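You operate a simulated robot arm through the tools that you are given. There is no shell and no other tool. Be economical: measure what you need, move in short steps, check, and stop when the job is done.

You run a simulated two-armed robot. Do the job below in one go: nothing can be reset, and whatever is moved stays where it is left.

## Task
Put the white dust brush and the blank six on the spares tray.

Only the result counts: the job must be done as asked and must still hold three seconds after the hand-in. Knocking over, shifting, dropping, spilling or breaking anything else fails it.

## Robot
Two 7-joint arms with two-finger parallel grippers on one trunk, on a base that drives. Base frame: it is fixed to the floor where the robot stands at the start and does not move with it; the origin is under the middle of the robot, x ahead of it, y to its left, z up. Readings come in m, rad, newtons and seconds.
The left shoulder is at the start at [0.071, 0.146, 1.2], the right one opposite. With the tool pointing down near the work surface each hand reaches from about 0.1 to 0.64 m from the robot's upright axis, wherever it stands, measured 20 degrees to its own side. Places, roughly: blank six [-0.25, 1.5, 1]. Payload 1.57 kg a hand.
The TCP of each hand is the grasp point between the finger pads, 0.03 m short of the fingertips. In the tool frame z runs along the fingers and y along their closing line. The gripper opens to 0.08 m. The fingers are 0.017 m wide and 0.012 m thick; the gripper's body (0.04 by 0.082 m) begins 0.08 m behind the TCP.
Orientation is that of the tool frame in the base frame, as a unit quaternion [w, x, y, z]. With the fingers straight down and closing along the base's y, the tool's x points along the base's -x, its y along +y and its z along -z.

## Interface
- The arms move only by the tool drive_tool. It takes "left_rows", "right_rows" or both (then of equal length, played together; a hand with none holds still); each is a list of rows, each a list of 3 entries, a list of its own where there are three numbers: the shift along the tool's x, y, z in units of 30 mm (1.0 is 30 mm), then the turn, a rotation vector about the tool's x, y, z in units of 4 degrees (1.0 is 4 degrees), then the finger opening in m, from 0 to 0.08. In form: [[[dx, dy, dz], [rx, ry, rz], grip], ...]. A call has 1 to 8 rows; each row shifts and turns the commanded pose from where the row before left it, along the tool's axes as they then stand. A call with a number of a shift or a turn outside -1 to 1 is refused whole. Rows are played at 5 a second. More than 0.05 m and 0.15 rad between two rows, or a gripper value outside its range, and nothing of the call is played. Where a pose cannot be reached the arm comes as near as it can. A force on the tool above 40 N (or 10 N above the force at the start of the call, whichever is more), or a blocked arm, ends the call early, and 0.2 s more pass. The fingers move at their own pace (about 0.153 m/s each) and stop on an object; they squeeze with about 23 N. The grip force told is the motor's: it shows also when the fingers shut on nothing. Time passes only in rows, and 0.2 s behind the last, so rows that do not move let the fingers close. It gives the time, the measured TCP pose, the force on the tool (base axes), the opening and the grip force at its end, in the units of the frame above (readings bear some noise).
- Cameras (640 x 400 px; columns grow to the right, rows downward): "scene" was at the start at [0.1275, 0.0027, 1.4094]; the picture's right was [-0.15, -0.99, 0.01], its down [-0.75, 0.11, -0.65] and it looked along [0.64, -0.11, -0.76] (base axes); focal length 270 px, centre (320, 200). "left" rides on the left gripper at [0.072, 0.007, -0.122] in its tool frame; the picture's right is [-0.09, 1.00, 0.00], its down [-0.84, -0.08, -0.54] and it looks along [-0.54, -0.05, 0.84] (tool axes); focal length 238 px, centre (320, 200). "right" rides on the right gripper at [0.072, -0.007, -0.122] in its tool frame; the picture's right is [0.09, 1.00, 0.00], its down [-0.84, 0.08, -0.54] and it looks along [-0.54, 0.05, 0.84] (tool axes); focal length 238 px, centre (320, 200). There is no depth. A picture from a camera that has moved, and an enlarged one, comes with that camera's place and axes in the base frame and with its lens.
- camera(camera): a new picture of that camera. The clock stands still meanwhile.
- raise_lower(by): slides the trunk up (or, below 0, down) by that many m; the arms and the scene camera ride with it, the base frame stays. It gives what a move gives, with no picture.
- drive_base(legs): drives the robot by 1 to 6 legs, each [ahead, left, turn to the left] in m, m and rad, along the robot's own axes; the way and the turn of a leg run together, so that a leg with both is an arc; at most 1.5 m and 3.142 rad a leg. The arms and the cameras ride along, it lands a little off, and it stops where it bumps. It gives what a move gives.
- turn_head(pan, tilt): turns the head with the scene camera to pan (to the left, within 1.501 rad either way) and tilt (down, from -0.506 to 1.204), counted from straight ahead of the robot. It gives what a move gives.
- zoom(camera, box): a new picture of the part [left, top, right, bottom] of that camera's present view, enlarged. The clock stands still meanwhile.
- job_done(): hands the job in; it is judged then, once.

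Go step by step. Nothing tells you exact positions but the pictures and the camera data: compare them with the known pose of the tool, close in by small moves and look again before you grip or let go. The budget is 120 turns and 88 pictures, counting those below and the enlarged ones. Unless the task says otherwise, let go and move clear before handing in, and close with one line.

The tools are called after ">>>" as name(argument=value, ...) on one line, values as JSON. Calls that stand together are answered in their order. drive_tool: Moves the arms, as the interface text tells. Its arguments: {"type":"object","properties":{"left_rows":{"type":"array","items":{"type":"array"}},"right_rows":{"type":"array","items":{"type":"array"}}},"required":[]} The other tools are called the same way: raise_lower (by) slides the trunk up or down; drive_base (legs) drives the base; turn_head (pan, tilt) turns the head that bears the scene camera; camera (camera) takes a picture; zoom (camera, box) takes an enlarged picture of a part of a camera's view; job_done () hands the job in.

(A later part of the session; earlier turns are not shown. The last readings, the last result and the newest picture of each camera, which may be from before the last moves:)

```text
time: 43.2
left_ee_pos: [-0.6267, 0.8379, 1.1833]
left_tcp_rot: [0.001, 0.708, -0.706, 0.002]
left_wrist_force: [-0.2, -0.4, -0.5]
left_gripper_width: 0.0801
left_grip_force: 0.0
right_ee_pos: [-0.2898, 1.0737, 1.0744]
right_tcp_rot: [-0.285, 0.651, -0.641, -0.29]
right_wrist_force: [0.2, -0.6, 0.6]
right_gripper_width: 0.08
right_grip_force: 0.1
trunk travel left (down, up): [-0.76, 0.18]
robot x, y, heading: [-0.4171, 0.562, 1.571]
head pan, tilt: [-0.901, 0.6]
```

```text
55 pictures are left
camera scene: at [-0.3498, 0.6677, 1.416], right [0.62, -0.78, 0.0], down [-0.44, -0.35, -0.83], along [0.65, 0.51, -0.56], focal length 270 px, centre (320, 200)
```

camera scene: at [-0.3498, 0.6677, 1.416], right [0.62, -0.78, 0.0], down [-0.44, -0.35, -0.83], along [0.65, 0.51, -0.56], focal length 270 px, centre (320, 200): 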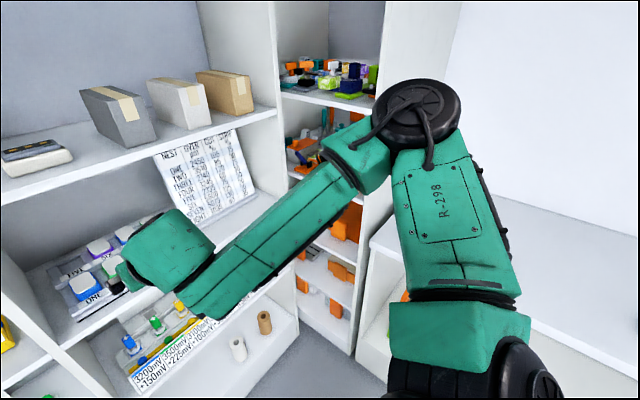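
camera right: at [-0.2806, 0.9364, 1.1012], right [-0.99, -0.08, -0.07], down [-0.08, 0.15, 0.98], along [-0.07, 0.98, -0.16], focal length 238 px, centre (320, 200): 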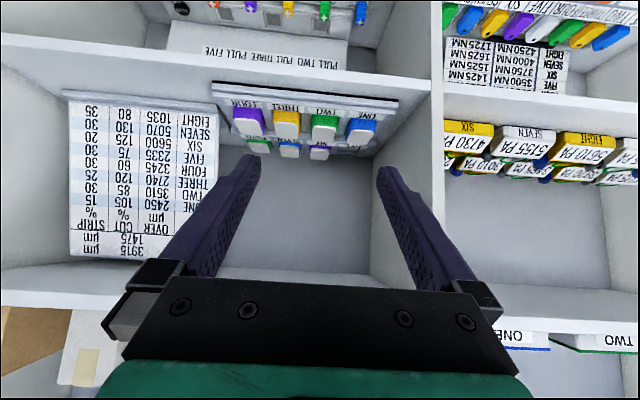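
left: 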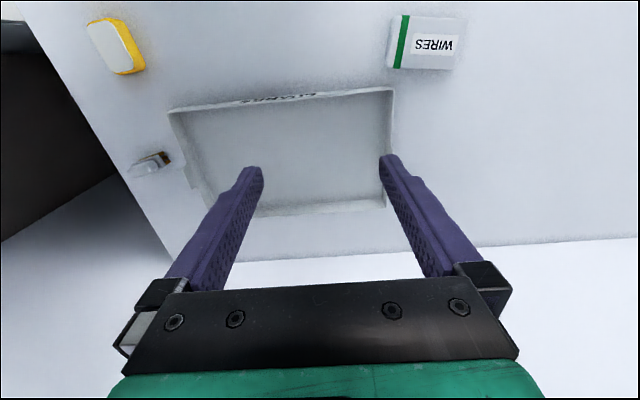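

The elbow has plenty of clearance from the right-hand unit. I lower the hand a bit, then drive 0.26 m ahead into the compartment mouth.

>>> drive_tool(right_rows=[[[0.66, 0.19, 0.6], [0, 0, 0], 0.08], [[0.66, 0.19, 0.6], [0, 0, 0], 0.08], [[0.66, 0.19, 0.6], [0, 0, 0], 0.08], [[0, 0, 0], [0, 0, 0], 0.08]])

>>> drive_base(legs=[[0.2, 0, 0]])

>>> camera(camera="right")

>>> camera(camera="scene")

```text
time: 44.2
left_ee_pos: [-0.6272, 0.8367, 1.1841]
left_tcp_rot: [0.001, 0.709, -0.706, 0.0]
left_wrist_force: [0.2, 0.3, -0.8]
left_gripper_width: 0.0802
left_grip_force: 0.0
right_ee_pos: [-0.3044, 1.0732, 0.9931]
right_tcp_rot: [-0.286, 0.651, -0.64, -0.291]
right_wrist_force: [1.4, 0.3, 0.8]
right_gripper_width: 0.08
right_grip_force: 0.1
trunk travel left (down, up): [-0.76, 0.18]
robot x, y, heading: [-0.4206, 0.5632, 1.57]
head pan, tilt: [-0.901, 0.6]
```

```text
time: 45.9
left_ee_pos: [-0.6253, 1.0393, 1.1845]
left_tcp_rot: [0.0, 0.708, -0.707, 0.0]
left_wrist_force: [0.2, 0.1, 0.4]
left_gripper_width: 0.0802
left_grip_force: 0.0
right_ee_pos: [-0.3045, 1.2757, 0.995]
right_tcp_rot: [-0.286, 0.65, -0.64, -0.292]
right_wrist_force: [-0.9, -0.4, 0.3]
right_gripper_width: 0.0802
right_grip_force: 0.0
trunk travel left (down, up): [-0.76, 0.18]
robot x, y, heading: [-0.4217, 0.7633, 1.566]
head pan, tilt: [-0.901, 0.6]
```

```text
54 pictures are left
camera right: at [-0.2952, 1.1374, 1.0224], right [-0.99, -0.08, -0.07], down [-0.08, 0.15, 0.98], along [-0.06, 0.99, -0.16], focal length 238 px, centre (320, 200)
```

right: 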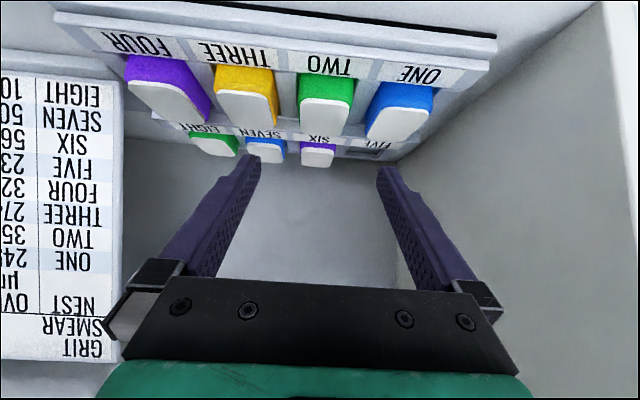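

```text
53 pictures are left
camera scene: at [-0.3491, 0.8679, 1.4162], right [0.62, -0.79, 0.0], down [-0.44, -0.35, -0.83], along [0.65, 0.51, -0.56], focal length 270 px, centre (320, 200)
```

scene: 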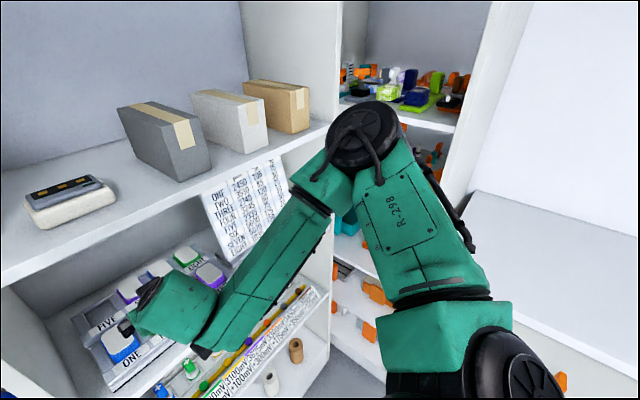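

Three views agree: blank six's top centre is near [-0.307, 1.455, 0.908], and the hand is laterally in line with it. I move in to a point about 6 cm short, opening narrowed.

>>> drive_tool(right_rows=[[[-0.34, 0, 0.81], [0, 0, 0], 0.07], [[-0.34, 0, 0.81], [0, 0, 0], 0.06], [[-0.34, 0, 0.81], [0, 0, 0], 0.06], [[-0.34, 0, 0.81], [0, 0, 0], 0.06], [[-0.34, 0, 0.81], [0, 0, 0], 0.06], [[0, 0, 0], [0, 0, 0], 0.06]])

>>> camera(camera="right")

>>> camera(camera="scene")

```text
time: 47.2
left_ee_pos: [-0.6261, 1.0413, 1.1841]
left_tcp_rot: [0.001, 0.707, -0.707, 0.001]
left_wrist_force: [-0.2, 0.9, 0.0]
left_gripper_width: 0.0802
left_grip_force: 0.0
right_ee_pos: [-0.2831, 1.3801, 0.9688]
right_tcp_rot: [-0.285, 0.651, -0.641, -0.29]
right_wrist_force: [-0.3, -1.1, -0.2]
right_gripper_width: 0.0603
right_grip_force: 0.1
right hand out of reach, approached as far as the arm can: row 4, 5
trunk travel left (down, up): [-0.76, 0.18]
robot x, y, heading: [-0.4171, 0.7663, 1.569]
head pan, tilt: [-0.901, 0.6]
```

```text
52 pictures are left
camera right: at [-0.2739, 1.2422, 0.9964], right [-0.99, -0.08, -0.07], down [-0.08, 0.16, 0.98], along [-0.06, 0.98, -0.16], focal length 238 px, centre (320, 200)
```

right: 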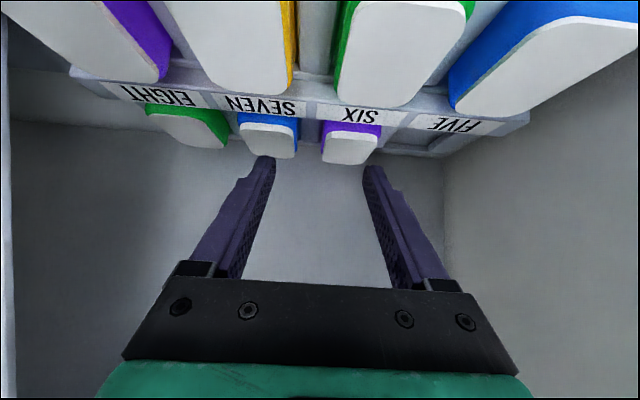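

```text
51 pictures are left
camera scene: at [-0.3493, 0.8704, 1.416], right [0.62, -0.79, 0.0], down [-0.44, -0.35, -0.83], along [0.65, 0.51, -0.56], focal length 270 px, centre (320, 200)
```

scene: 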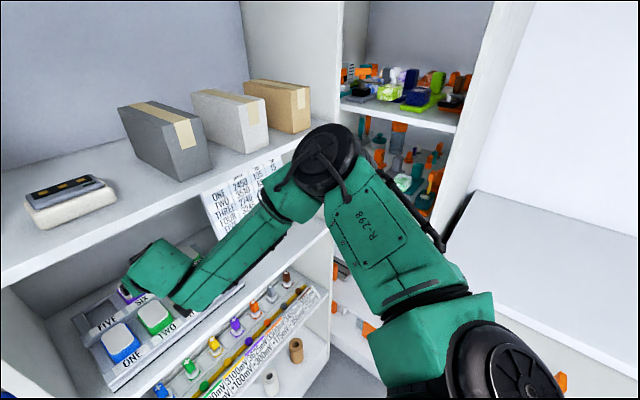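

The arm is at full stretch. I pull the hand back and down slightly, recentre it, and drive the base 6 cm nearer.

>>> drive_tool(right_rows=[[[0.555, 0.4, 0], [0, 0, 0], 0.06], [[0.555, 0.4, 0], [0, 0, 0], 0.06], [[0, 0, 0], [0, 0, 0], 0.06]])

>>> camera(camera="right")

```text
time: 48.0
left_ee_pos: [-0.6261, 1.0406, 1.1822]
left_tcp_rot: [0.0, -0.707, 0.707, -0.001]
left_wrist_force: [0.4, 0.0, -0.2]
left_gripper_width: 0.08
left_grip_force: 0.1
right_ee_pos: [-0.2961, 1.3496, 0.9534]
right_tcp_rot: [-0.285, 0.651, -0.64, -0.292]
right_wrist_force: [0.3, -0.1, 0.8]
right_gripper_width: 0.06
right_grip_force: 0.1
right hand out of reach, approached as far as the arm can: row 1, 2
trunk travel left (down, up): [-0.76, 0.18]
robot x, y, heading: [-0.4137, 0.7684, 1.564]
head pan, tilt: [-0.901, 0.6]
```

```text
50 pictures are left
camera right: at [-0.2874, 1.2116, 0.9814], right [-0.99, -0.08, -0.07], down [-0.08, 0.16, 0.98], along [-0.07, 0.98, -0.16], focal length 238 px, centre (320, 200)
```

right: 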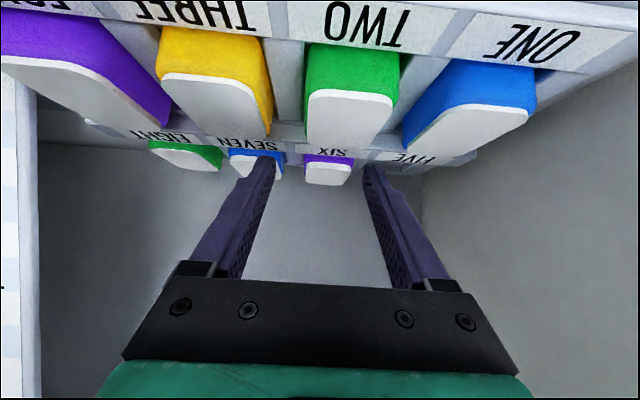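

>>> drive_base(legs=[[0.065, 0, 0]])

>>> camera(camera="right")

>>> camera(camera="scene")

```text
time: 49.0
left_ee_pos: [-0.6245, 1.1038, 1.1844]
left_tcp_rot: [-0.001, 0.707, -0.707, -0.001]
left_wrist_force: [-0.3, -0.6, 0.4]
left_gripper_width: 0.0801
left_grip_force: 0.0
right_ee_pos: [-0.2962, 1.4121, 0.9553]
right_tcp_rot: [-0.286, 0.65, -0.641, -0.292]
right_wrist_force: [0.1, -0.3, 0.7]
right_gripper_width: 0.0599
right_grip_force: 0.1
trunk travel left (down, up): [-0.76, 0.18]
robot x, y, heading: [-0.4214, 0.8312, 1.567]
head pan, tilt: [-0.901, 0.6]
```

```text
49 pictures are left
camera right: at [-0.2867, 1.2741, 0.9828], right [-0.99, -0.08, -0.07], down [-0.08, 0.15, 0.99], along [-0.07, 0.99, -0.16], focal length 238 px, centre (320, 200)
```

right: 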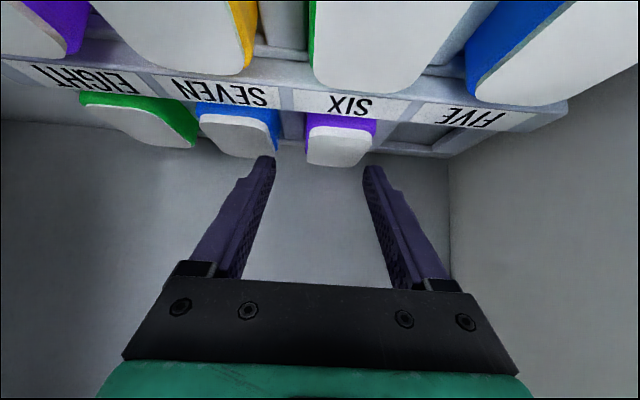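

```text
48 pictures are left
camera scene: at [-0.3486, 0.9314, 1.4163], right [0.62, -0.79, 0.0], down [-0.44, -0.35, -0.83], along [0.65, 0.51, -0.56], focal length 270 px, centre (320, 200)
```

scene: 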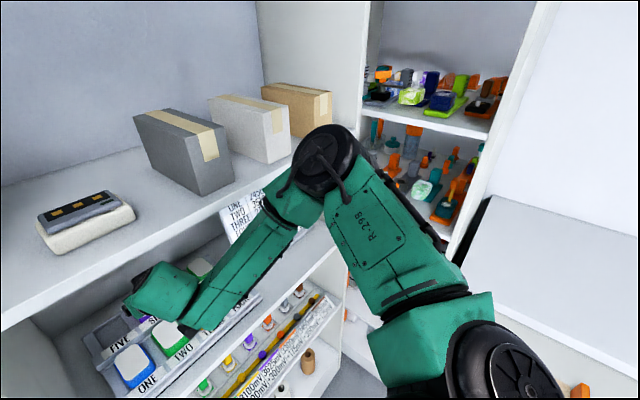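

The blank is about 47 mm wide with 20 mm gaps to its neighbours, centred near x = -0.308. I narrow the opening to 54 mm, shift sideways 11 mm and look again.

>>> drive_tool(right_rows=[[[0.2, 0.37, 0], [0, 0, 0], 0.054], [[0, 0, 0], [0, 0, 0], 0.054]])

>>> zoom(camera="right", box=[180, 70, 460, 240])

```text
time: 49.6
left_ee_pos: [-0.6254, 1.1063, 1.1836]
left_tcp_rot: [-0.001, -0.707, 0.707, -0.001]
left_wrist_force: [-0.5, -0.3, 0.5]
left_gripper_width: 0.0799
left_grip_force: 0.1
right_ee_pos: [-0.3018, 1.406, 0.953]
right_tcp_rot: [-0.284, 0.651, -0.641, -0.291]
right_wrist_force: [0.9, 0.4, -0.5]
right_gripper_width: 0.054
right_grip_force: 0.0
right hand out of reach, approached as far as the arm can: row 1
trunk travel left (down, up): [-0.76, 0.18]
robot x, y, heading: [-0.4167, 0.8354, 1.57]
head pan, tilt: [-0.901, 0.6]
```

```text
2.29 times, centred on (320, 155) of right
camera zoom: at [-0.2926, 1.2681, 0.9815], right [-0.99, -0.08, -0.07], down [-0.08, 0.16, 0.98], along [-0.07, 0.98, -0.16], focal length 545 px, centre (320, 303)
```

zoom: 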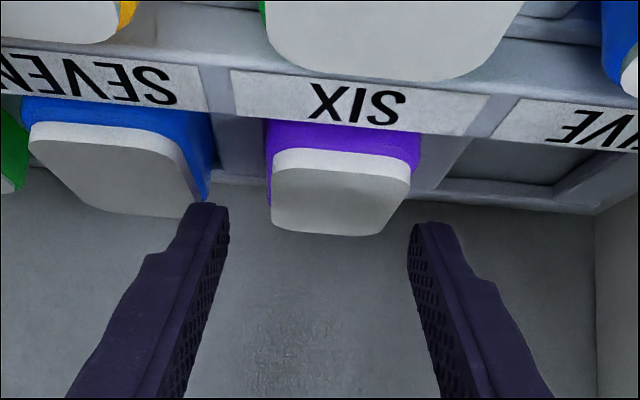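

Still on the reach limit; the hand is too far inward for this arm. I back off a little, move the hand right relative to the robot, and strafe the base left by the same amount.

>>> drive_tool(right_rows=[[[0, 0, -1], [0, 0, 0], 0.054], [[0, -0.83, 0], [0, 0, 0], 0.054], [[0, -0.83, 0], [0, 0, 0], 0.054], [[0, -0.83, 0], [0, 0, 0], 0.054], [[0, 0, 0], [0, 0, 0], 0.054]])

>>> drive_base(legs=[[0, 0.08, 0]])

>>> camera(camera="right")

```text
time: 50.8
left_ee_pos: [-0.6252, 1.1067, 1.1837]
left_tcp_rot: [-0.001, -0.707, 0.707, -0.001]
left_wrist_force: [-1.1, 1.0, -0.4]
left_gripper_width: 0.0798
left_grip_force: 0.0
right_ee_pos: [-0.2262, 1.3865, 0.9736]
right_tcp_rot: [-0.285, 0.651, -0.641, -0.29]
right_wrist_force: [0.2, -1.0, -0.8]
right_gripper_width: 0.0537
right_grip_force: 0.1
trunk travel left (down, up): [-0.76, 0.18]
robot x, y, heading: [-0.4188, 0.8321, 1.568]
head pan, tilt: [-0.901, 0.6]
```

```text
time: 51.9
left_ee_pos: [-0.703, 1.1073, 1.1839]
left_tcp_rot: [0.002, 0.707, -0.707, -0.001]
left_wrist_force: [-0.3, 0.2, 0.3]
left_gripper_width: 0.0798
left_grip_force: 0.1
right_ee_pos: [-0.3058, 1.3864, 0.9742]
right_tcp_rot: [-0.285, 0.65, -0.642, -0.291]
right_wrist_force: [0.3, 0.0, 0.4]
right_gripper_width: 0.0541
right_grip_force: 0.0
trunk travel left (down, up): [-0.76, 0.18]
robot x, y, heading: [-0.5033, 0.8289, 1.56]
head pan, tilt: [-0.901, 0.6]
```

```text
46 pictures are left
camera right: at [-0.2962, 1.248, 1.0015], right [-1.0, -0.08, -0.06], down [-0.08, 0.16, 0.98], along [-0.06, 0.98, -0.16], focal length 238 px, centre (320, 200)
```

right: 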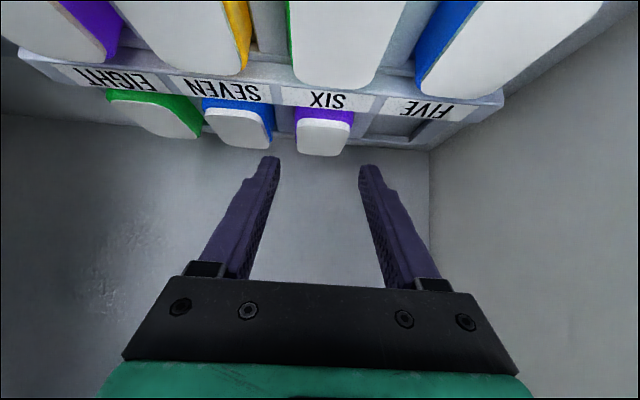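

The hand is back in line at x ≈ -0.306. I advance about 5 cm along the approach and look.

>>> drive_tool(right_rows=[[[0.11, 0.02, 0.8], [0, 0, 0], 0.054], [[0.11, 0.02, 0.8], [0, 0, 0], 0.054], [[0, 0, 0], [0, 0, 0], 0.054]])

>>> zoom(camera="right", box=[180, 70, 460, 245])

```text
time: 52.7
left_ee_pos: [-0.7063, 1.1065, 1.1825]
left_tcp_rot: [-0.001, -0.707, 0.708, -0.001]
left_wrist_force: [0.0, -0.1, 1.0]
left_gripper_width: 0.0798
left_grip_force: 0.0
right_ee_pos: [-0.3103, 1.4164, 0.9383]
right_tcp_rot: [-0.285, 0.65, -0.642, -0.29]
right_wrist_force: [0.2, -0.9, -0.1]
right_gripper_width: 0.0539
right_grip_force: 0.1
trunk travel left (down, up): [-0.76, 0.18]
robot x, y, heading: [-0.5007, 0.8327, 1.57]
head pan, tilt: [-0.901, 0.6]
```

```text
2.29 times, centred on (320, 158) of right
camera zoom: at [-0.3001, 1.2788, 0.9663], right [-0.99, -0.08, -0.07], down [-0.08, 0.16, 0.98], along [-0.06, 0.98, -0.16], focal length 545 px, centre (320, 297)
```

zoom: 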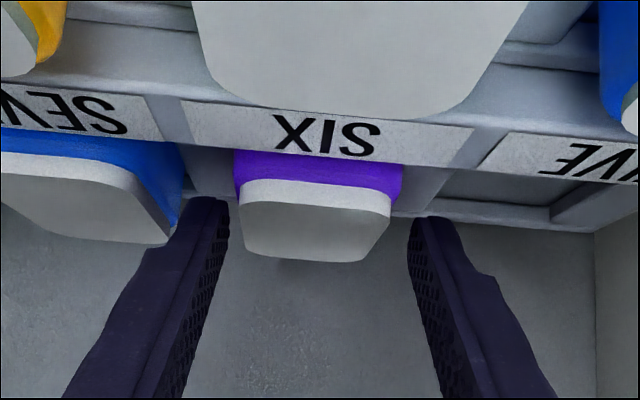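

The blank is centred to within about 2 mm between the fingertips. I narrow to 52 mm and ease the tips to either side of the blank's cap.

>>> drive_tool(right_rows=[[[-0.2, -0.02, 0.55], [0, 0, 0], 0.052], [[-0.2, 0, 0.55], [0, 0, 0], 0.052], [[0, 0, 0], [0, 0, 0], 0.052]])

>>> zoom(camera="right", box=[180, 70, 460, 245])

```text
time: 53.5
left_ee_pos: [-0.7068, 1.1038, 1.185]
left_tcp_rot: [0.0, -0.706, 0.708, 0.001]
left_wrist_force: [-0.5, -0.3, -0.1]
left_gripper_width: 0.0798
left_grip_force: 0.1
right_ee_pos: [-0.3082, 1.4502, 0.9275]
right_tcp_rot: [-0.287, 0.649, -0.641, -0.292]
right_wrist_force: [-0.2, -5.1, 10.6]
right_gripper_width: 0.0513
right_grip_force: 0.1
trunk travel left (down, up): [-0.76, 0.18]
robot x, y, heading: [-0.4985, 0.8293, 1.569]
head pan, tilt: [-0.901, 0.6]
```

```text
2.29 times, centred on (320, 158) of right
camera zoom: at [-0.299, 1.3104, 0.9553], right [-0.99, -0.08, -0.07], down [-0.08, 0.15, 0.99], along [-0.07, 0.99, -0.16], focal length 545 px, centre (320, 297)
```

zoom: 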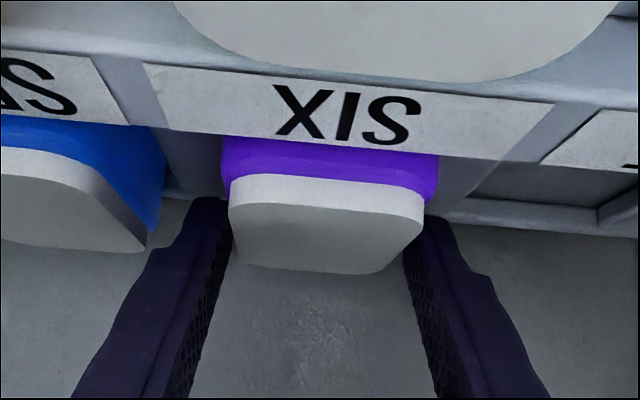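

There is a contact force of about 10 N, likely a fingertip on the blank's edge on the SEVEN side. I back off 1 cm and check.

>>> drive_tool(right_rows=[[[-0.15, 0, -0.4], [0, 0, 0], 0.052], [[0, 0.06, 0], [0, 0, 0], 0.052], [[0, 0, 0], [0, 0, 0], 0.052]])

>>> camera(camera="right")

>>> zoom(camera="right", box=[200, 100, 440, 250])

```text
time: 54.3
left_ee_pos: [-0.7061, 1.1069, 1.1833]
left_tcp_rot: [-0.001, -0.707, 0.707, 0.0]
left_wrist_force: [-0.5, 0.4, -0.5]
left_gripper_width: 0.0801
left_grip_force: 0.1
right_ee_pos: [-0.3104, 1.4448, 0.9351]
right_tcp_rot: [-0.284, 0.65, -0.642, -0.29]
right_wrist_force: [-0.5, 0.4, 0.1]
right_gripper_width: 0.0521
right_grip_force: 0.0
trunk travel left (down, up): [-0.76, 0.18]
robot x, y, heading: [-0.4992, 0.8336, 1.567]
head pan, tilt: [-0.901, 0.6]
```

```text
43 pictures are left
camera right: at [-0.3015, 1.3068, 0.9626], right [-0.99, -0.08, -0.07], down [-0.08, 0.16, 0.98], along [-0.06, 0.98, -0.16], focal length 238 px, centre (320, 200)
```

right: 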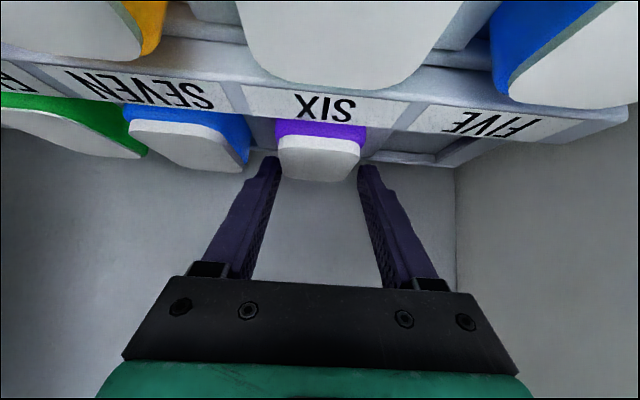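

```text
2.67 times, centred on (320, 175) of right
camera zoom: at [-0.3015, 1.3068, 0.9626], right [-0.99, -0.08, -0.07], down [-0.08, 0.16, 0.98], along [-0.06, 0.98, -0.16], focal length 636 px, centre (320, 267)
```

zoom: 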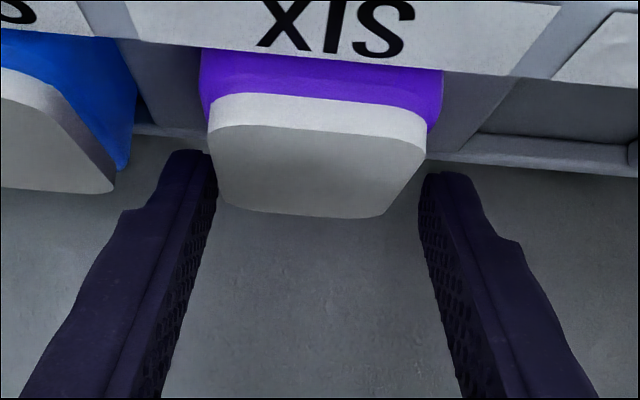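

The blank looks nearly 50 mm wide, so 52 mm was too tight. I open to 60 mm with the hand offset 3 mm toward the empty FIVE pocket and try again.

>>> drive_tool(right_rows=[[[0, 0.02, 0], [0, 0, 0], 0.06], [[0.15, 0, 0.2], [0, 0, 0], 0.06], [[0, 0, 0.15], [0, 0, 0], 0.06], [[0, 0, 0], [0, 0, 0], 0.06]])

>>> zoom(camera="right", box=[200, 100, 440, 250])

```text
time: 55.3
left_ee_pos: [-0.7072, 1.1037, 1.184]
left_tcp_rot: [0.001, -0.706, 0.708, 0.0]
left_wrist_force: [-0.2, 0.4, 0.5]
left_gripper_width: 0.0802
left_grip_force: 0.1
right_ee_pos: [-0.3118, 1.4468, 0.9273]
right_tcp_rot: [-0.287, 0.649, -0.641, -0.292]
right_wrist_force: [0.7, -2.7, 10.2]
right_gripper_width: 0.0603
right_grip_force: 0.1
trunk travel left (down, up): [-0.76, 0.18]
robot x, y, heading: [-0.499, 0.8296, 1.565]
head pan, tilt: [-0.901, 0.6]
```

```text
2.67 times, centred on (320, 175) of right
camera zoom: at [-0.3023, 1.3087, 0.9553], right [-0.99, -0.08, -0.07], down [-0.08, 0.15, 0.99], along [-0.06, 0.99, -0.16], focal length 636 px, centre (320, 267)
```

zoom: 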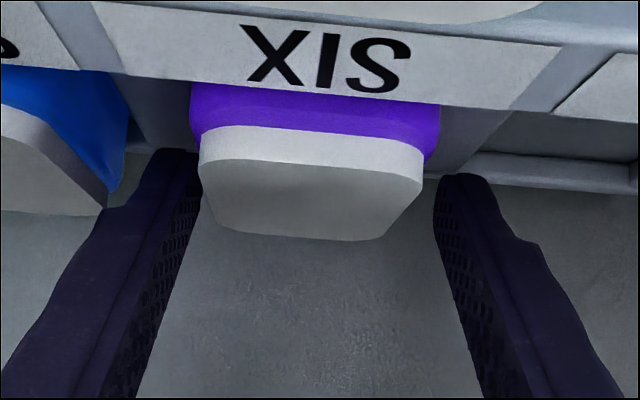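

The same height of contact with a wider opening means the tips rest on the tier surface beside the blank, so they are as deep as they can go. I lift 1.5 mm and close, shifting so the SEVEN-side finger hardly moves.

>>> drive_tool(right_rows=[[[-0.05, 0, -0.05], [0, 0, 0], 0.06], [[0, -0.05, 0], [0, 0, 0], 0.057], [[0, -0.05, 0], [0, 0, 0], 0.054], [[0, 0, 0], [0, 0, 0], 0.03], [[0, 0, 0], [0, 0, 0], 0.03], [[0, 0, 0], [0, 0, 0], 0.03]])

>>> zoom(camera="right", box=[160, 75, 480, 275])

```text
time: 56.7
left_ee_pos: [-0.7054, 1.1063, 1.183]
left_tcp_rot: [0.0, -0.706, 0.708, 0.0]
left_wrist_force: [-0.6, 0.1, 0.3]
left_gripper_width: 0.08
left_grip_force: 0.2
right_ee_pos: [-0.3081, 1.448, 0.9283]
right_tcp_rot: [-0.285, 0.65, -0.641, -0.291]
right_wrist_force: [3.6, -2.0, 6.4]
right_gripper_width: 0.043
right_grip_force: 23.1
trunk travel left (down, up): [-0.76, 0.18]
robot x, y, heading: [-0.5001, 0.8318, 1.57]
head pan, tilt: [-0.901, 0.6]
```

```text
2.00 times, centred on (320, 175) of right
camera zoom: at [-0.2989, 1.3094, 0.9559], right [-0.99, -0.08, -0.07], down [-0.08, 0.15, 0.98], along [-0.06, 0.99, -0.16], focal length 477 px, centre (320, 250)
```

zoom: 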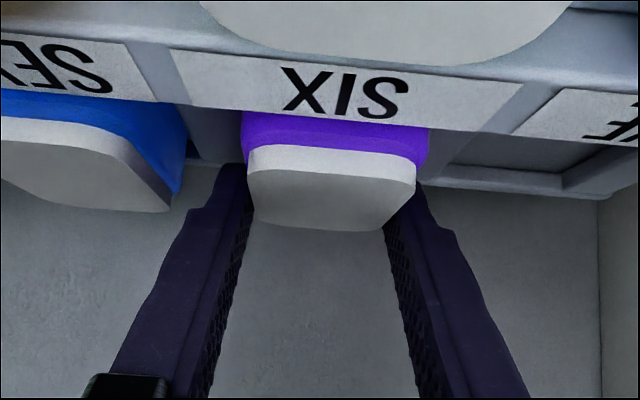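

The blank is gripped (opening 0.043). I lift it straight up 15 mm in small steps.

>>> drive_tool(right_rows=[[[-0.12, 0, -0.11], [0, 0, 0], 0.03], [[-0.12, 0, -0.11], [0, 0, 0], 0.03], [[-0.12, 0, -0.11], [0, 0, 0], 0.03], [[0, 0, 0], [0, 0, 0], 0.03]])

>>> zoom(camera="right", box=[160, 75, 480, 275])

```text
time: 57.7
left_ee_pos: [-0.7062, 1.1076, 1.1839]
left_tcp_rot: [0.001, 0.707, -0.707, 0.001]
left_wrist_force: [-0.3, -0.1, 0.1]
left_gripper_width: 0.0802
left_grip_force: 0.1
right_ee_pos: [-0.3087, 1.4487, 0.9411]
right_tcp_rot: [-0.284, 0.651, -0.641, -0.291]
right_wrist_force: [-1.0, 0.1, 0.0]
right_gripper_width: 0.043
right_grip_force: 23.2
trunk travel left (down, up): [-0.76, 0.18]
robot x, y, heading: [-0.5022, 0.8324, 1.571]
head pan, tilt: [-0.901, 0.6]
```

```text
2.00 times, centred on (320, 175) of right
camera zoom: at [-0.2997, 1.3108, 0.969], right [-0.99, -0.08, -0.07], down [-0.08, 0.16, 0.98], along [-0.06, 0.98, -0.16], focal length 477 px, centre (320, 250)
```

zoom: 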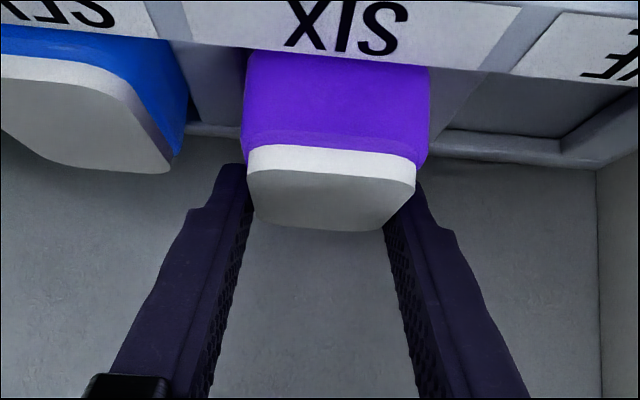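

The blank is rising cleanly but is tall. Before lifting more I check the wrist's clearance under the upper shelf.

>>> turn_head(pan=-0.5, tilt=0.6)

>>> camera(camera="scene")

```text
time: 58.6
left_ee_pos: [-0.7053, 1.1072, 1.1829]
left_tcp_rot: [0.0, -0.707, 0.708, -0.001]
left_wrist_force: [-0.7, 0.4, 0.4]
left_gripper_width: 0.0801
left_grip_force: 0.0
right_ee_pos: [-0.3074, 1.4482, 0.9426]
right_tcp_rot: [-0.285, 0.65, -0.642, -0.29]
right_wrist_force: [-0.8, 0.2, 0.1]
right_gripper_width: 0.0431
right_grip_force: 22.9
trunk travel left (down, up): [-0.76, 0.18]
robot x, y, heading: [-0.498, 0.8298, 1.569]
head pan, tilt: [-0.499, 0.6]
```

```text
38 pictures are left
camera scene: at [-0.4566, 0.9585, 1.416], right [0.88, -0.48, 0.0], down [-0.27, -0.49, -0.82], along [0.4, 0.72, -0.57], focal length 270 px, centre (320, 200)
```

scene: 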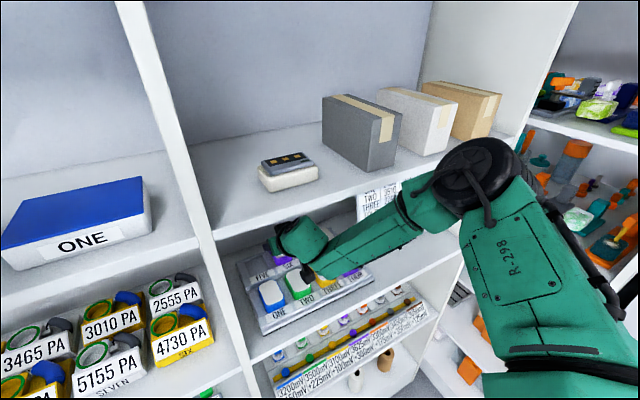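

>>> zoom(camera="scene", box=[220, 190, 380, 300])

```text
3.64 times, centred on (300, 245) of scene
camera zoom: at [-0.4566, 0.9585, 1.416], right [0.88, -0.48, 0.0], down [-0.27, -0.49, -0.82], along [0.4, 0.72, -0.57], focal length 982 px, centre (393, 36)
```

zoom: 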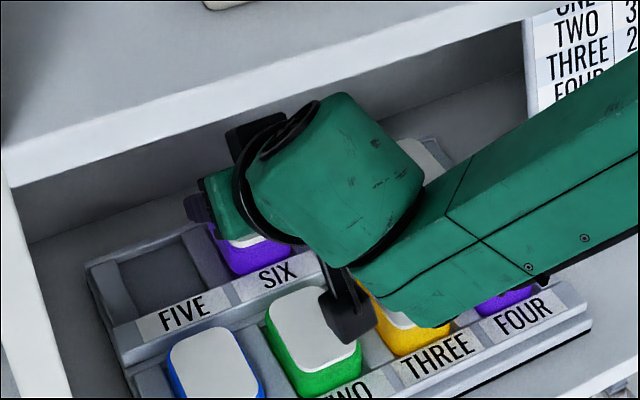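

The wrist joint is in front of the shelf edge and the rings are about 2 cm below it, so there is room for another 8 mm.

>>> drive_tool(right_rows=[[[-0.1, 0, -0.09], [0, 0, 0], 0.03], [[-0.1, 0, -0.09], [0, 0, 0], 0.03], [[0, 0, 0], [0, 0, 0], 0.03]])

>>> zoom(camera="right", box=[160, 75, 480, 275])

>>> zoom(camera="scene", box=[220, 190, 380, 300])

```text
time: 59.4
left_ee_pos: [-0.7058, 1.1062, 1.1839]
left_tcp_rot: [0.001, 0.707, -0.707, 0.0]
left_wrist_force: [-0.3, -0.9, 0.1]
left_gripper_width: 0.0799
left_grip_force: 0.0
right_ee_pos: [-0.3084, 1.4497, 0.9502]
right_tcp_rot: [-0.285, 0.65, -0.642, -0.291]
right_wrist_force: [0.0, 0.7, -0.7]
right_gripper_width: 0.0431
right_grip_force: 23.6
trunk travel left (down, up): [-0.76, 0.18]
robot x, y, heading: [-0.5008, 0.8304, 1.568]
head pan, tilt: [-0.499, 0.6]
```

```text
2.00 times, centred on (320, 175) of right
camera zoom: at [-0.2996, 1.3112, 0.9777], right [-0.99, -0.08, -0.07], down [-0.08, 0.16, 0.98], along [-0.06, 0.98, -0.16], focal length 477 px, centre (320, 250)
```

zoom: 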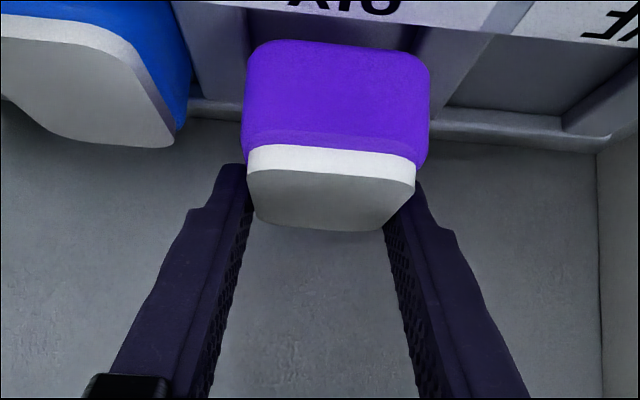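

```text
3.64 times, centred on (300, 245) of scene
camera zoom: at [-0.4566, 0.9587, 1.416], right [0.88, -0.48, 0.0], down [-0.27, -0.5, -0.82], along [0.4, 0.72, -0.57], focal length 982 px, centre (393, 36)
```

zoom: 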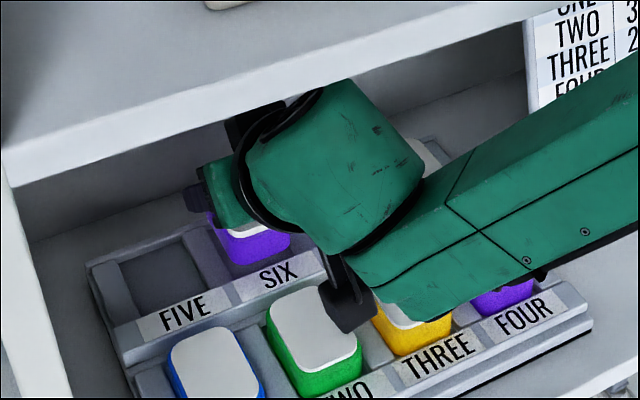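

The blank's bottom is clear of the pocket. I now retreat along the tool axis, which also rises.

>>> drive_tool(right_rows=[[[0, 0, -0.4], [0, 0, 0], 0.03], [[0, 0, -0.6], [0, 0, 0], 0.03], [[0, 0, -0.7], [0, 0, 0], 0.03], [[0, 0, 0], [0, 0, 0], 0.03]])

>>> camera(camera="right")

>>> camera(camera="scene")

```text
time: 60.4
left_ee_pos: [-0.7061, 1.107, 1.1829]
left_tcp_rot: [0.001, 0.707, -0.707, 0.0]
left_wrist_force: [1.0, 0.2, -0.4]
left_gripper_width: 0.0802
left_grip_force: 0.1
right_ee_pos: [-0.3078, 1.411, 0.9833]
right_tcp_rot: [-0.285, 0.65, -0.641, -0.291]
right_wrist_force: [0.1, 0.1, -0.2]
right_gripper_width: 0.0431
right_grip_force: 23.2
trunk travel left (down, up): [-0.76, 0.18]
robot x, y, heading: [-0.4981, 0.8332, 1.57]
head pan, tilt: [-0.499, 0.6]
```

```text
34 pictures are left
camera right: at [-0.2989, 1.2726, 1.0111], right [-0.99, -0.08, -0.07], down [-0.08, 0.16, 0.98], along [-0.06, 0.98, -0.16], focal length 238 px, centre (320, 200)
```

right: 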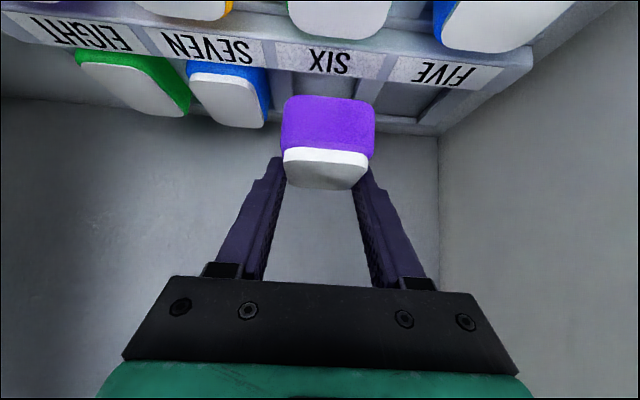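

```text
33 pictures are left
camera scene: at [-0.4567, 0.9591, 1.4159], right [0.88, -0.48, 0.0], down [-0.27, -0.5, -0.82], along [0.4, 0.72, -0.57], focal length 270 px, centre (320, 200)
```

scene: 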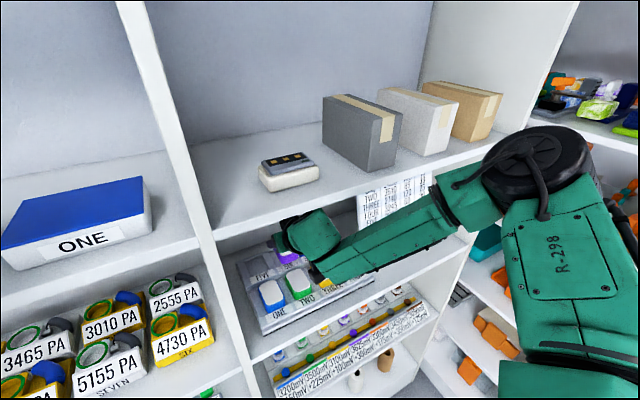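

The blank is out and held firmly. I back straight out of the shelf, then turn right toward the bench.

>>> drive_base(legs=[[-0.53, 0, 0]])

>>> turn_head(pan=0, tilt=0.55)

>>> camera(camera="scene")

```text
time: 63.5
left_ee_pos: [-0.708, 0.5704, 1.1841]
left_tcp_rot: [0.0, 0.71, -0.704, 0.001]
left_wrist_force: [0.1, -0.1, -0.1]
left_gripper_width: 0.0797
left_grip_force: 0.1
right_ee_pos: [-0.3117, 0.8768, 0.9836]
right_tcp_rot: [-0.284, 0.652, -0.64, -0.29]
right_wrist_force: [0.3, 0.6, 0.8]
right_gripper_width: 0.0433
right_grip_force: 23.3
trunk travel left (down, up): [-0.76, 0.18]
robot x, y, heading: [-0.5019, 0.2972, 1.577]
head pan, tilt: [-0.499, 0.6]
```

```text
time: 64.4
left_ee_pos: [-0.7093, 0.57, 1.1831]
left_tcp_rot: [0.0, 0.709, -0.705, 0.0]
left_wrist_force: [0.5, 0.3, -0.3]
left_gripper_width: 0.0803
left_grip_force: 0.1
right_ee_pos: [-0.3122, 0.8775, 0.9838]
right_tcp_rot: [-0.284, 0.653, -0.639, -0.291]
right_wrist_force: [-0.1, -0.2, -0.6]
right_gripper_width: 0.043
right_grip_force: 22.5
trunk travel left (down, up): [-0.76, 0.18]
robot x, y, heading: [-0.4992, 0.2934, 1.572]
head pan, tilt: [0.0, 0.55]
```

```text
32 pictures are left
camera scene: at [-0.5, 0.4358, 1.4205], right [1.0, 0.0, 0.0], down [0.0, -0.52, -0.85], along [0.0, 0.85, -0.52], focal length 270 px, centre (320, 200)
```

scene: 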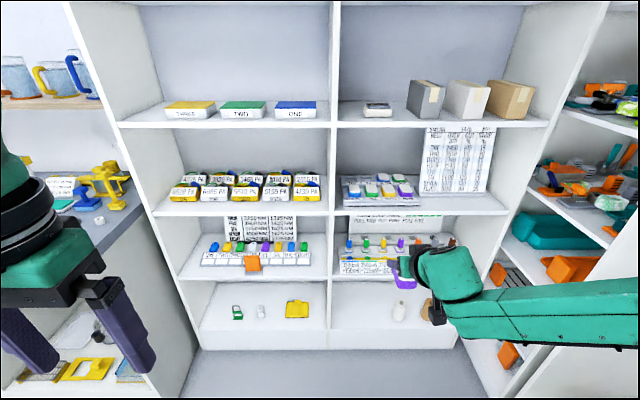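

The shelf is otherwise undisturbed. I turn right to face the bench and stop short to look.

>>> drive_base(legs=[[0, 0, -1.571], [0.3, 0, 0]])

>>> turn_head(pan=-0.15, tilt=0.75)

>>> camera(camera="scene")

```text
time: 70.3
left_ee_pos: [0.074, 0.5003, 1.184]
left_tcp_rot: [0.0, 0.001, 1.0, 0.0]
left_wrist_force: [0.0, -0.2, -0.5]
left_gripper_width: 0.0801
left_grip_force: 0.1
right_ee_pos: [0.3789, 0.1036, 0.9849]
right_tcp_rot: [0.408, -0.006, 0.913, 0.004]
right_wrist_force: [-0.4, 0.9, -0.4]
right_gripper_width: 0.0429
right_grip_force: 22.5
trunk travel left (down, up): [-0.76, 0.18]
robot x, y, heading: [-0.2002, 0.2926, -0.0]
head pan, tilt: [0.0, 0.55]
```

```text
time: 71.0
left_ee_pos: [0.076, 0.5017, 1.1831]
left_tcp_rot: [-0.002, 0.002, 1.0, 0.0]
left_wrist_force: [-0.2, 0.0, 0.4]
left_gripper_width: 0.0801
left_grip_force: 0.1
right_ee_pos: [0.3797, 0.1023, 0.9838]
right_tcp_rot: [0.406, -0.007, 0.914, 0.005]
right_wrist_force: [0.3, -0.1, -0.4]
right_gripper_width: 0.0435
right_grip_force: 23.3
trunk travel left (down, up): [-0.76, 0.18]
robot x, y, heading: [-0.1968, 0.296, -0.004]
head pan, tilt: [-0.15, 0.75]
```

```text
31 pictures are left
camera scene: at [-0.0668, 0.2813, 1.4031], right [-0.15, -0.99, 0.0], down [-0.67, 0.1, -0.73], along [0.72, -0.11, -0.68], focal length 270 px, centre (320, 200)
```

scene: 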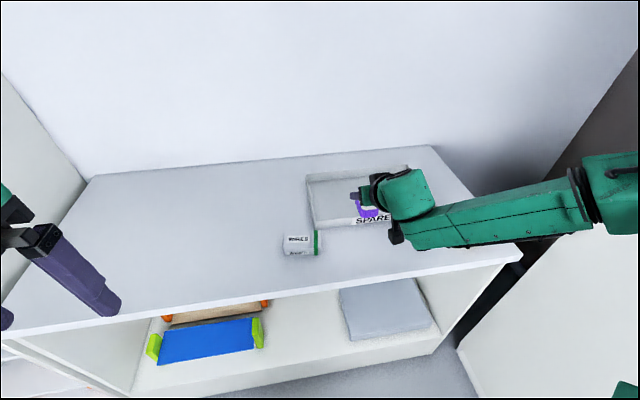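

The tray is ahead with the blank just short of it. I drive 0.15 m ahead to bring it over the tray's left half.

>>> drive_base(legs=[[0.15, -0.01, 0]])

>>> camera(camera="right")

>>> camera(camera="scene")

```text
time: 72.4
left_ee_pos: [0.2236, 0.489, 1.1857]
left_tcp_rot: [0.0, 0.002, 1.0, 0.001]
left_wrist_force: [-0.1, -0.6, 0.1]
left_gripper_width: 0.08
left_grip_force: 0.0
right_ee_pos: [0.5283, 0.0916, 0.9841]
right_tcp_rot: [0.408, -0.006, 0.913, 0.003]
right_wrist_force: [-0.1, -0.6, -0.8]
right_gripper_width: 0.0432
right_grip_force: 22.7
trunk travel left (down, up): [-0.76, 0.18]
robot x, y, heading: [-0.0511, 0.2844, -0.004]
head pan, tilt: [-0.15, 0.75]
```

```text
30 pictures are left
camera right: at [0.3892, 0.0837, 1.0121], right [-0.07, 0.99, -0.07], down [0.15, 0.08, 0.98], along [0.99, 0.06, -0.16], focal length 238 px, centre (320, 200)
```

right: 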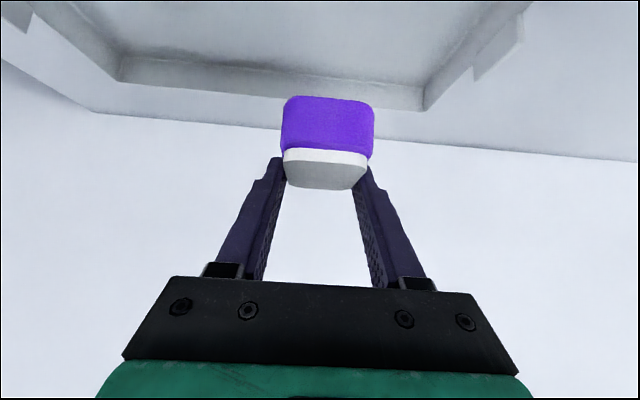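

```text
29 pictures are left
camera scene: at [0.08, 0.2706, 1.4034], right [-0.15, -0.99, 0.0], down [-0.67, 0.11, -0.73], along [0.72, -0.11, -0.68], focal length 270 px, centre (320, 200)
```

scene: 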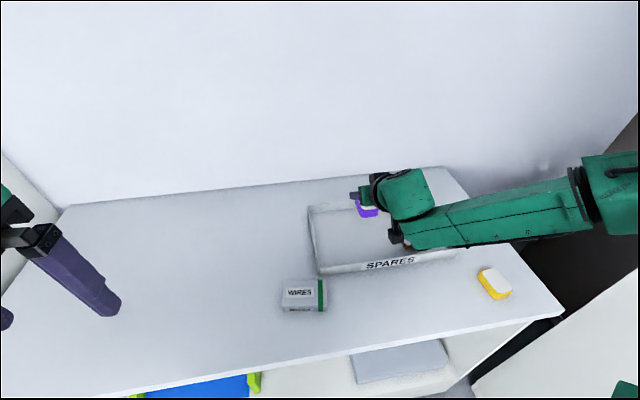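

The blank is over the tray interior. I lower the trunk by 0.09 m first, then finish by small steps.

>>> raise_lower(by=-0.09)

>>> camera(camera="right")

>>> zoom(camera="scene", box=[280, 120, 480, 260])

```text
time: 73.7
left_ee_pos: [0.2263, 0.4902, 1.0927]
left_tcp_rot: [-0.001, 0.001, 1.0, -0.001]
left_wrist_force: [0.6, -0.5, 0.6]
left_gripper_width: 0.0797
left_grip_force: 0.0
right_ee_pos: [0.5286, 0.0915, 0.8933]
right_tcp_rot: [0.407, -0.007, 0.913, 0.004]
right_wrist_force: [0.0, 0.6, -0.4]
right_gripper_width: 0.0432
right_grip_force: 22.4
trunk travel left (down, up): [-0.67, 0.27]
robot x, y, heading: [-0.0513, 0.283, -0.004]
head pan, tilt: [-0.15, 0.75]
```

```text
28 pictures are left
camera right: at [0.3911, 0.0836, 0.9211], right [-0.07, 0.99, -0.07], down [0.16, 0.08, 0.98], along [0.98, 0.06, -0.16], focal length 238 px, centre (320, 200)
```

right: 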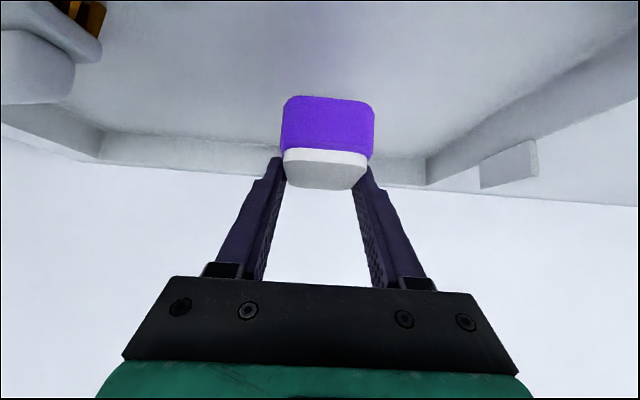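

```text
2.86 times, centred on (380, 190) of scene
camera zoom: at [0.0828, 0.2704, 1.3131], right [-0.15, -0.99, 0.0], down [-0.67, 0.11, -0.73], along [0.72, -0.11, -0.68], focal length 772 px, centre (149, 229)
```

zoom: 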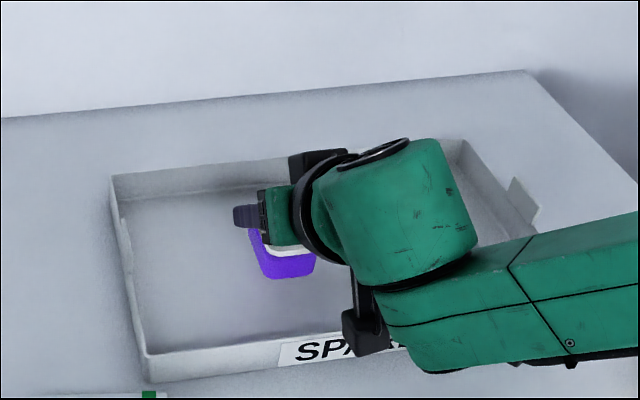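

Good: the blank is well inside the tray and clear of the brush. I step down gently, watching the force.

>>> drive_tool(right_rows=[[[0.149, 0, 0.133], [0, 0, 0], 0.03], [[0.149, 0, 0.133], [0, 0, 0], 0.03], [[0.1, 0, 0.09], [0, 0, 0], 0.03], [[0, 0, 0], [0, 0, 0], 0.03]])

```text
time: 74.7
left_ee_pos: [0.2264, 0.4901, 1.0936]
left_tcp_rot: [0.0, 0.001, 1.0, 0.0]
left_wrist_force: [-0.2, 0.4, 0.1]
left_gripper_width: 0.08
left_grip_force: 0.0
right_ee_pos: [0.5295, 0.0916, 0.8772]
right_tcp_rot: [0.407, -0.006, 0.914, 0.005]
right_wrist_force: [0.5, -0.5, 0.2]
right_gripper_width: 0.0432
right_grip_force: 22.7
trunk travel left (down, up): [-0.67, 0.27]
robot x, y, heading: [-0.0464, 0.284, -0.006]
head pan, tilt: [-0.15, 0.75]
```

>>> drive_tool(right_rows=[[[0.075, 0, 0.067], [0, 0, 0], 0.03], [[0.05, 0, 0.045], [0, 0, 0], 0.03]])

>>> zoom(camera="right", box=[200, 50, 440, 220])

>>> zoom(camera="scene", box=[330, 170, 430, 250])

```text
time: 75.3
left_ee_pos: [0.2262, 0.49, 1.0932]
left_tcp_rot: [-0.001, 0.0, 1.0, 0.0]
left_wrist_force: [-0.7, 0.3, 0.1]
left_gripper_width: 0.0801
left_grip_force: 0.1
right_ee_pos: [0.5295, 0.0924, 0.8722]
right_tcp_rot: [0.407, -0.006, 0.913, 0.004]
right_wrist_force: [0.0, 0.3, -0.4]
right_gripper_width: 0.0431
right_grip_force: 23.2
trunk travel left (down, up): [-0.67, 0.27]
robot x, y, heading: [-0.0496, 0.279, -0.006]
head pan, tilt: [-0.15, 0.75]
```

```text
2.35 times, centred on (320, 135) of right
camera zoom: at [0.3911, 0.0838, 0.9001], right [-0.07, 0.99, -0.07], down [0.16, 0.08, 0.98], along [0.98, 0.06, -0.16], focal length 561 px, centre (320, 353)
```

zoom: 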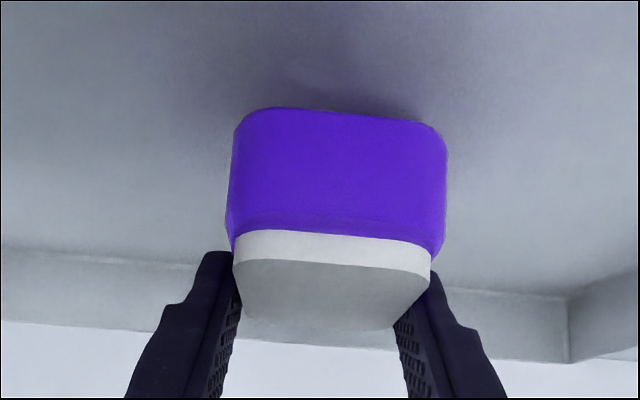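

```text
5.00 times, centred on (380, 210) of scene
camera zoom: at [0.0828, 0.2704, 1.3131], right [-0.15, -0.99, 0.0], down [-0.67, 0.11, -0.73], along [0.72, -0.11, -0.68], focal length 1350 px, centre (20, 150)
```

zoom: 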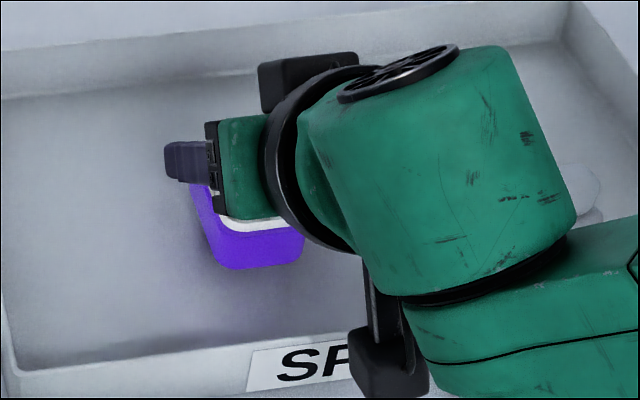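

The blank's bottom is within a few mm of the floor. I continue in 2 mm steps.

>>> drive_tool(right_rows=[[[0.05, 0, 0.045], [0, 0, 0], 0.03], [[0, 0, 0], [0, 0, 0], 0.03]])

>>> drive_tool(right_rows=[[[0.05, 0, 0.045], [0, 0, 0], 0.03], [[0, 0, 0], [0, 0, 0], 0.03]])

```text
time: 75.9
left_ee_pos: [0.227, 0.4904, 1.0947]
left_tcp_rot: [-0.001, 0.001, 1.0, 0.0]
left_wrist_force: [-0.5, 0.3, -0.3]
left_gripper_width: 0.0803
left_grip_force: 0.1
right_ee_pos: [0.5294, 0.0919, 0.8706]
right_tcp_rot: [0.407, -0.005, 0.913, 0.003]
right_wrist_force: [-0.1, 0.2, -0.2]
right_gripper_width: 0.0429
right_grip_force: 23.2
trunk travel left (down, up): [-0.67, 0.27]
robot x, y, heading: [-0.0506, 0.2862, -0.004]
head pan, tilt: [-0.15, 0.75]
```

```text
time: 76.5
left_ee_pos: [0.2265, 0.49, 1.0924]
left_tcp_rot: [0.0, 0.002, 1.0, 0.0]
left_wrist_force: [-0.1, -1.2, 0.1]
left_gripper_width: 0.0801
left_grip_force: 0.0
right_ee_pos: [0.5294, 0.0912, 0.867]
right_tcp_rot: [0.407, -0.005, 0.913, 0.003]
right_wrist_force: [0.3, -0.3, -0.2]
right_gripper_width: 0.0431
right_grip_force: 22.7
trunk travel left (down, up): [-0.67, 0.27]
robot x, y, heading: [-0.051, 0.2823, 0.0]
head pan, tilt: [-0.15, 0.75]
```

>>> drive_tool(right_rows=[[[0.05, 0, 0.045], [0, 0, 0], 0.03], [[0, 0, 0], [0, 0, 0], 0.03]])

>>> zoom(camera="right", box=[200, 50, 440, 220])

```text
time: 77.1
left_ee_pos: [0.2263, 0.4903, 1.0934]
left_tcp_rot: [-0.001, 0.001, 1.0, -0.001]
left_wrist_force: [-0.1, -0.1, 1.3]
left_gripper_width: 0.0798
left_grip_force: 0.0
right_ee_pos: [0.5308, 0.0901, 0.8656]
right_tcp_rot: [0.407, -0.006, 0.913, 0.004]
right_wrist_force: [-0.1, -0.1, -0.9]
right_gripper_width: 0.043
right_grip_force: 23.4
trunk travel left (down, up): [-0.67, 0.27]
robot x, y, heading: [-0.0528, 0.2851, -0.008]
head pan, tilt: [-0.15, 0.75]
```

```text
2.35 times, centred on (320, 135) of right
camera zoom: at [0.3908, 0.0834, 0.8938], right [-0.07, 0.99, -0.07], down [0.16, 0.08, 0.98], along [0.98, 0.06, -0.16], focal length 561 px, centre (320, 353)
```

zoom: 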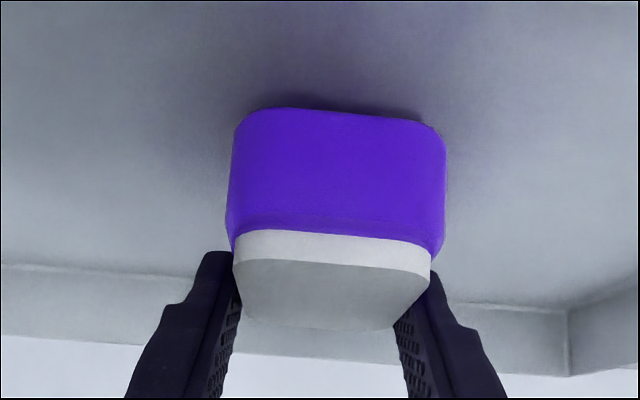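

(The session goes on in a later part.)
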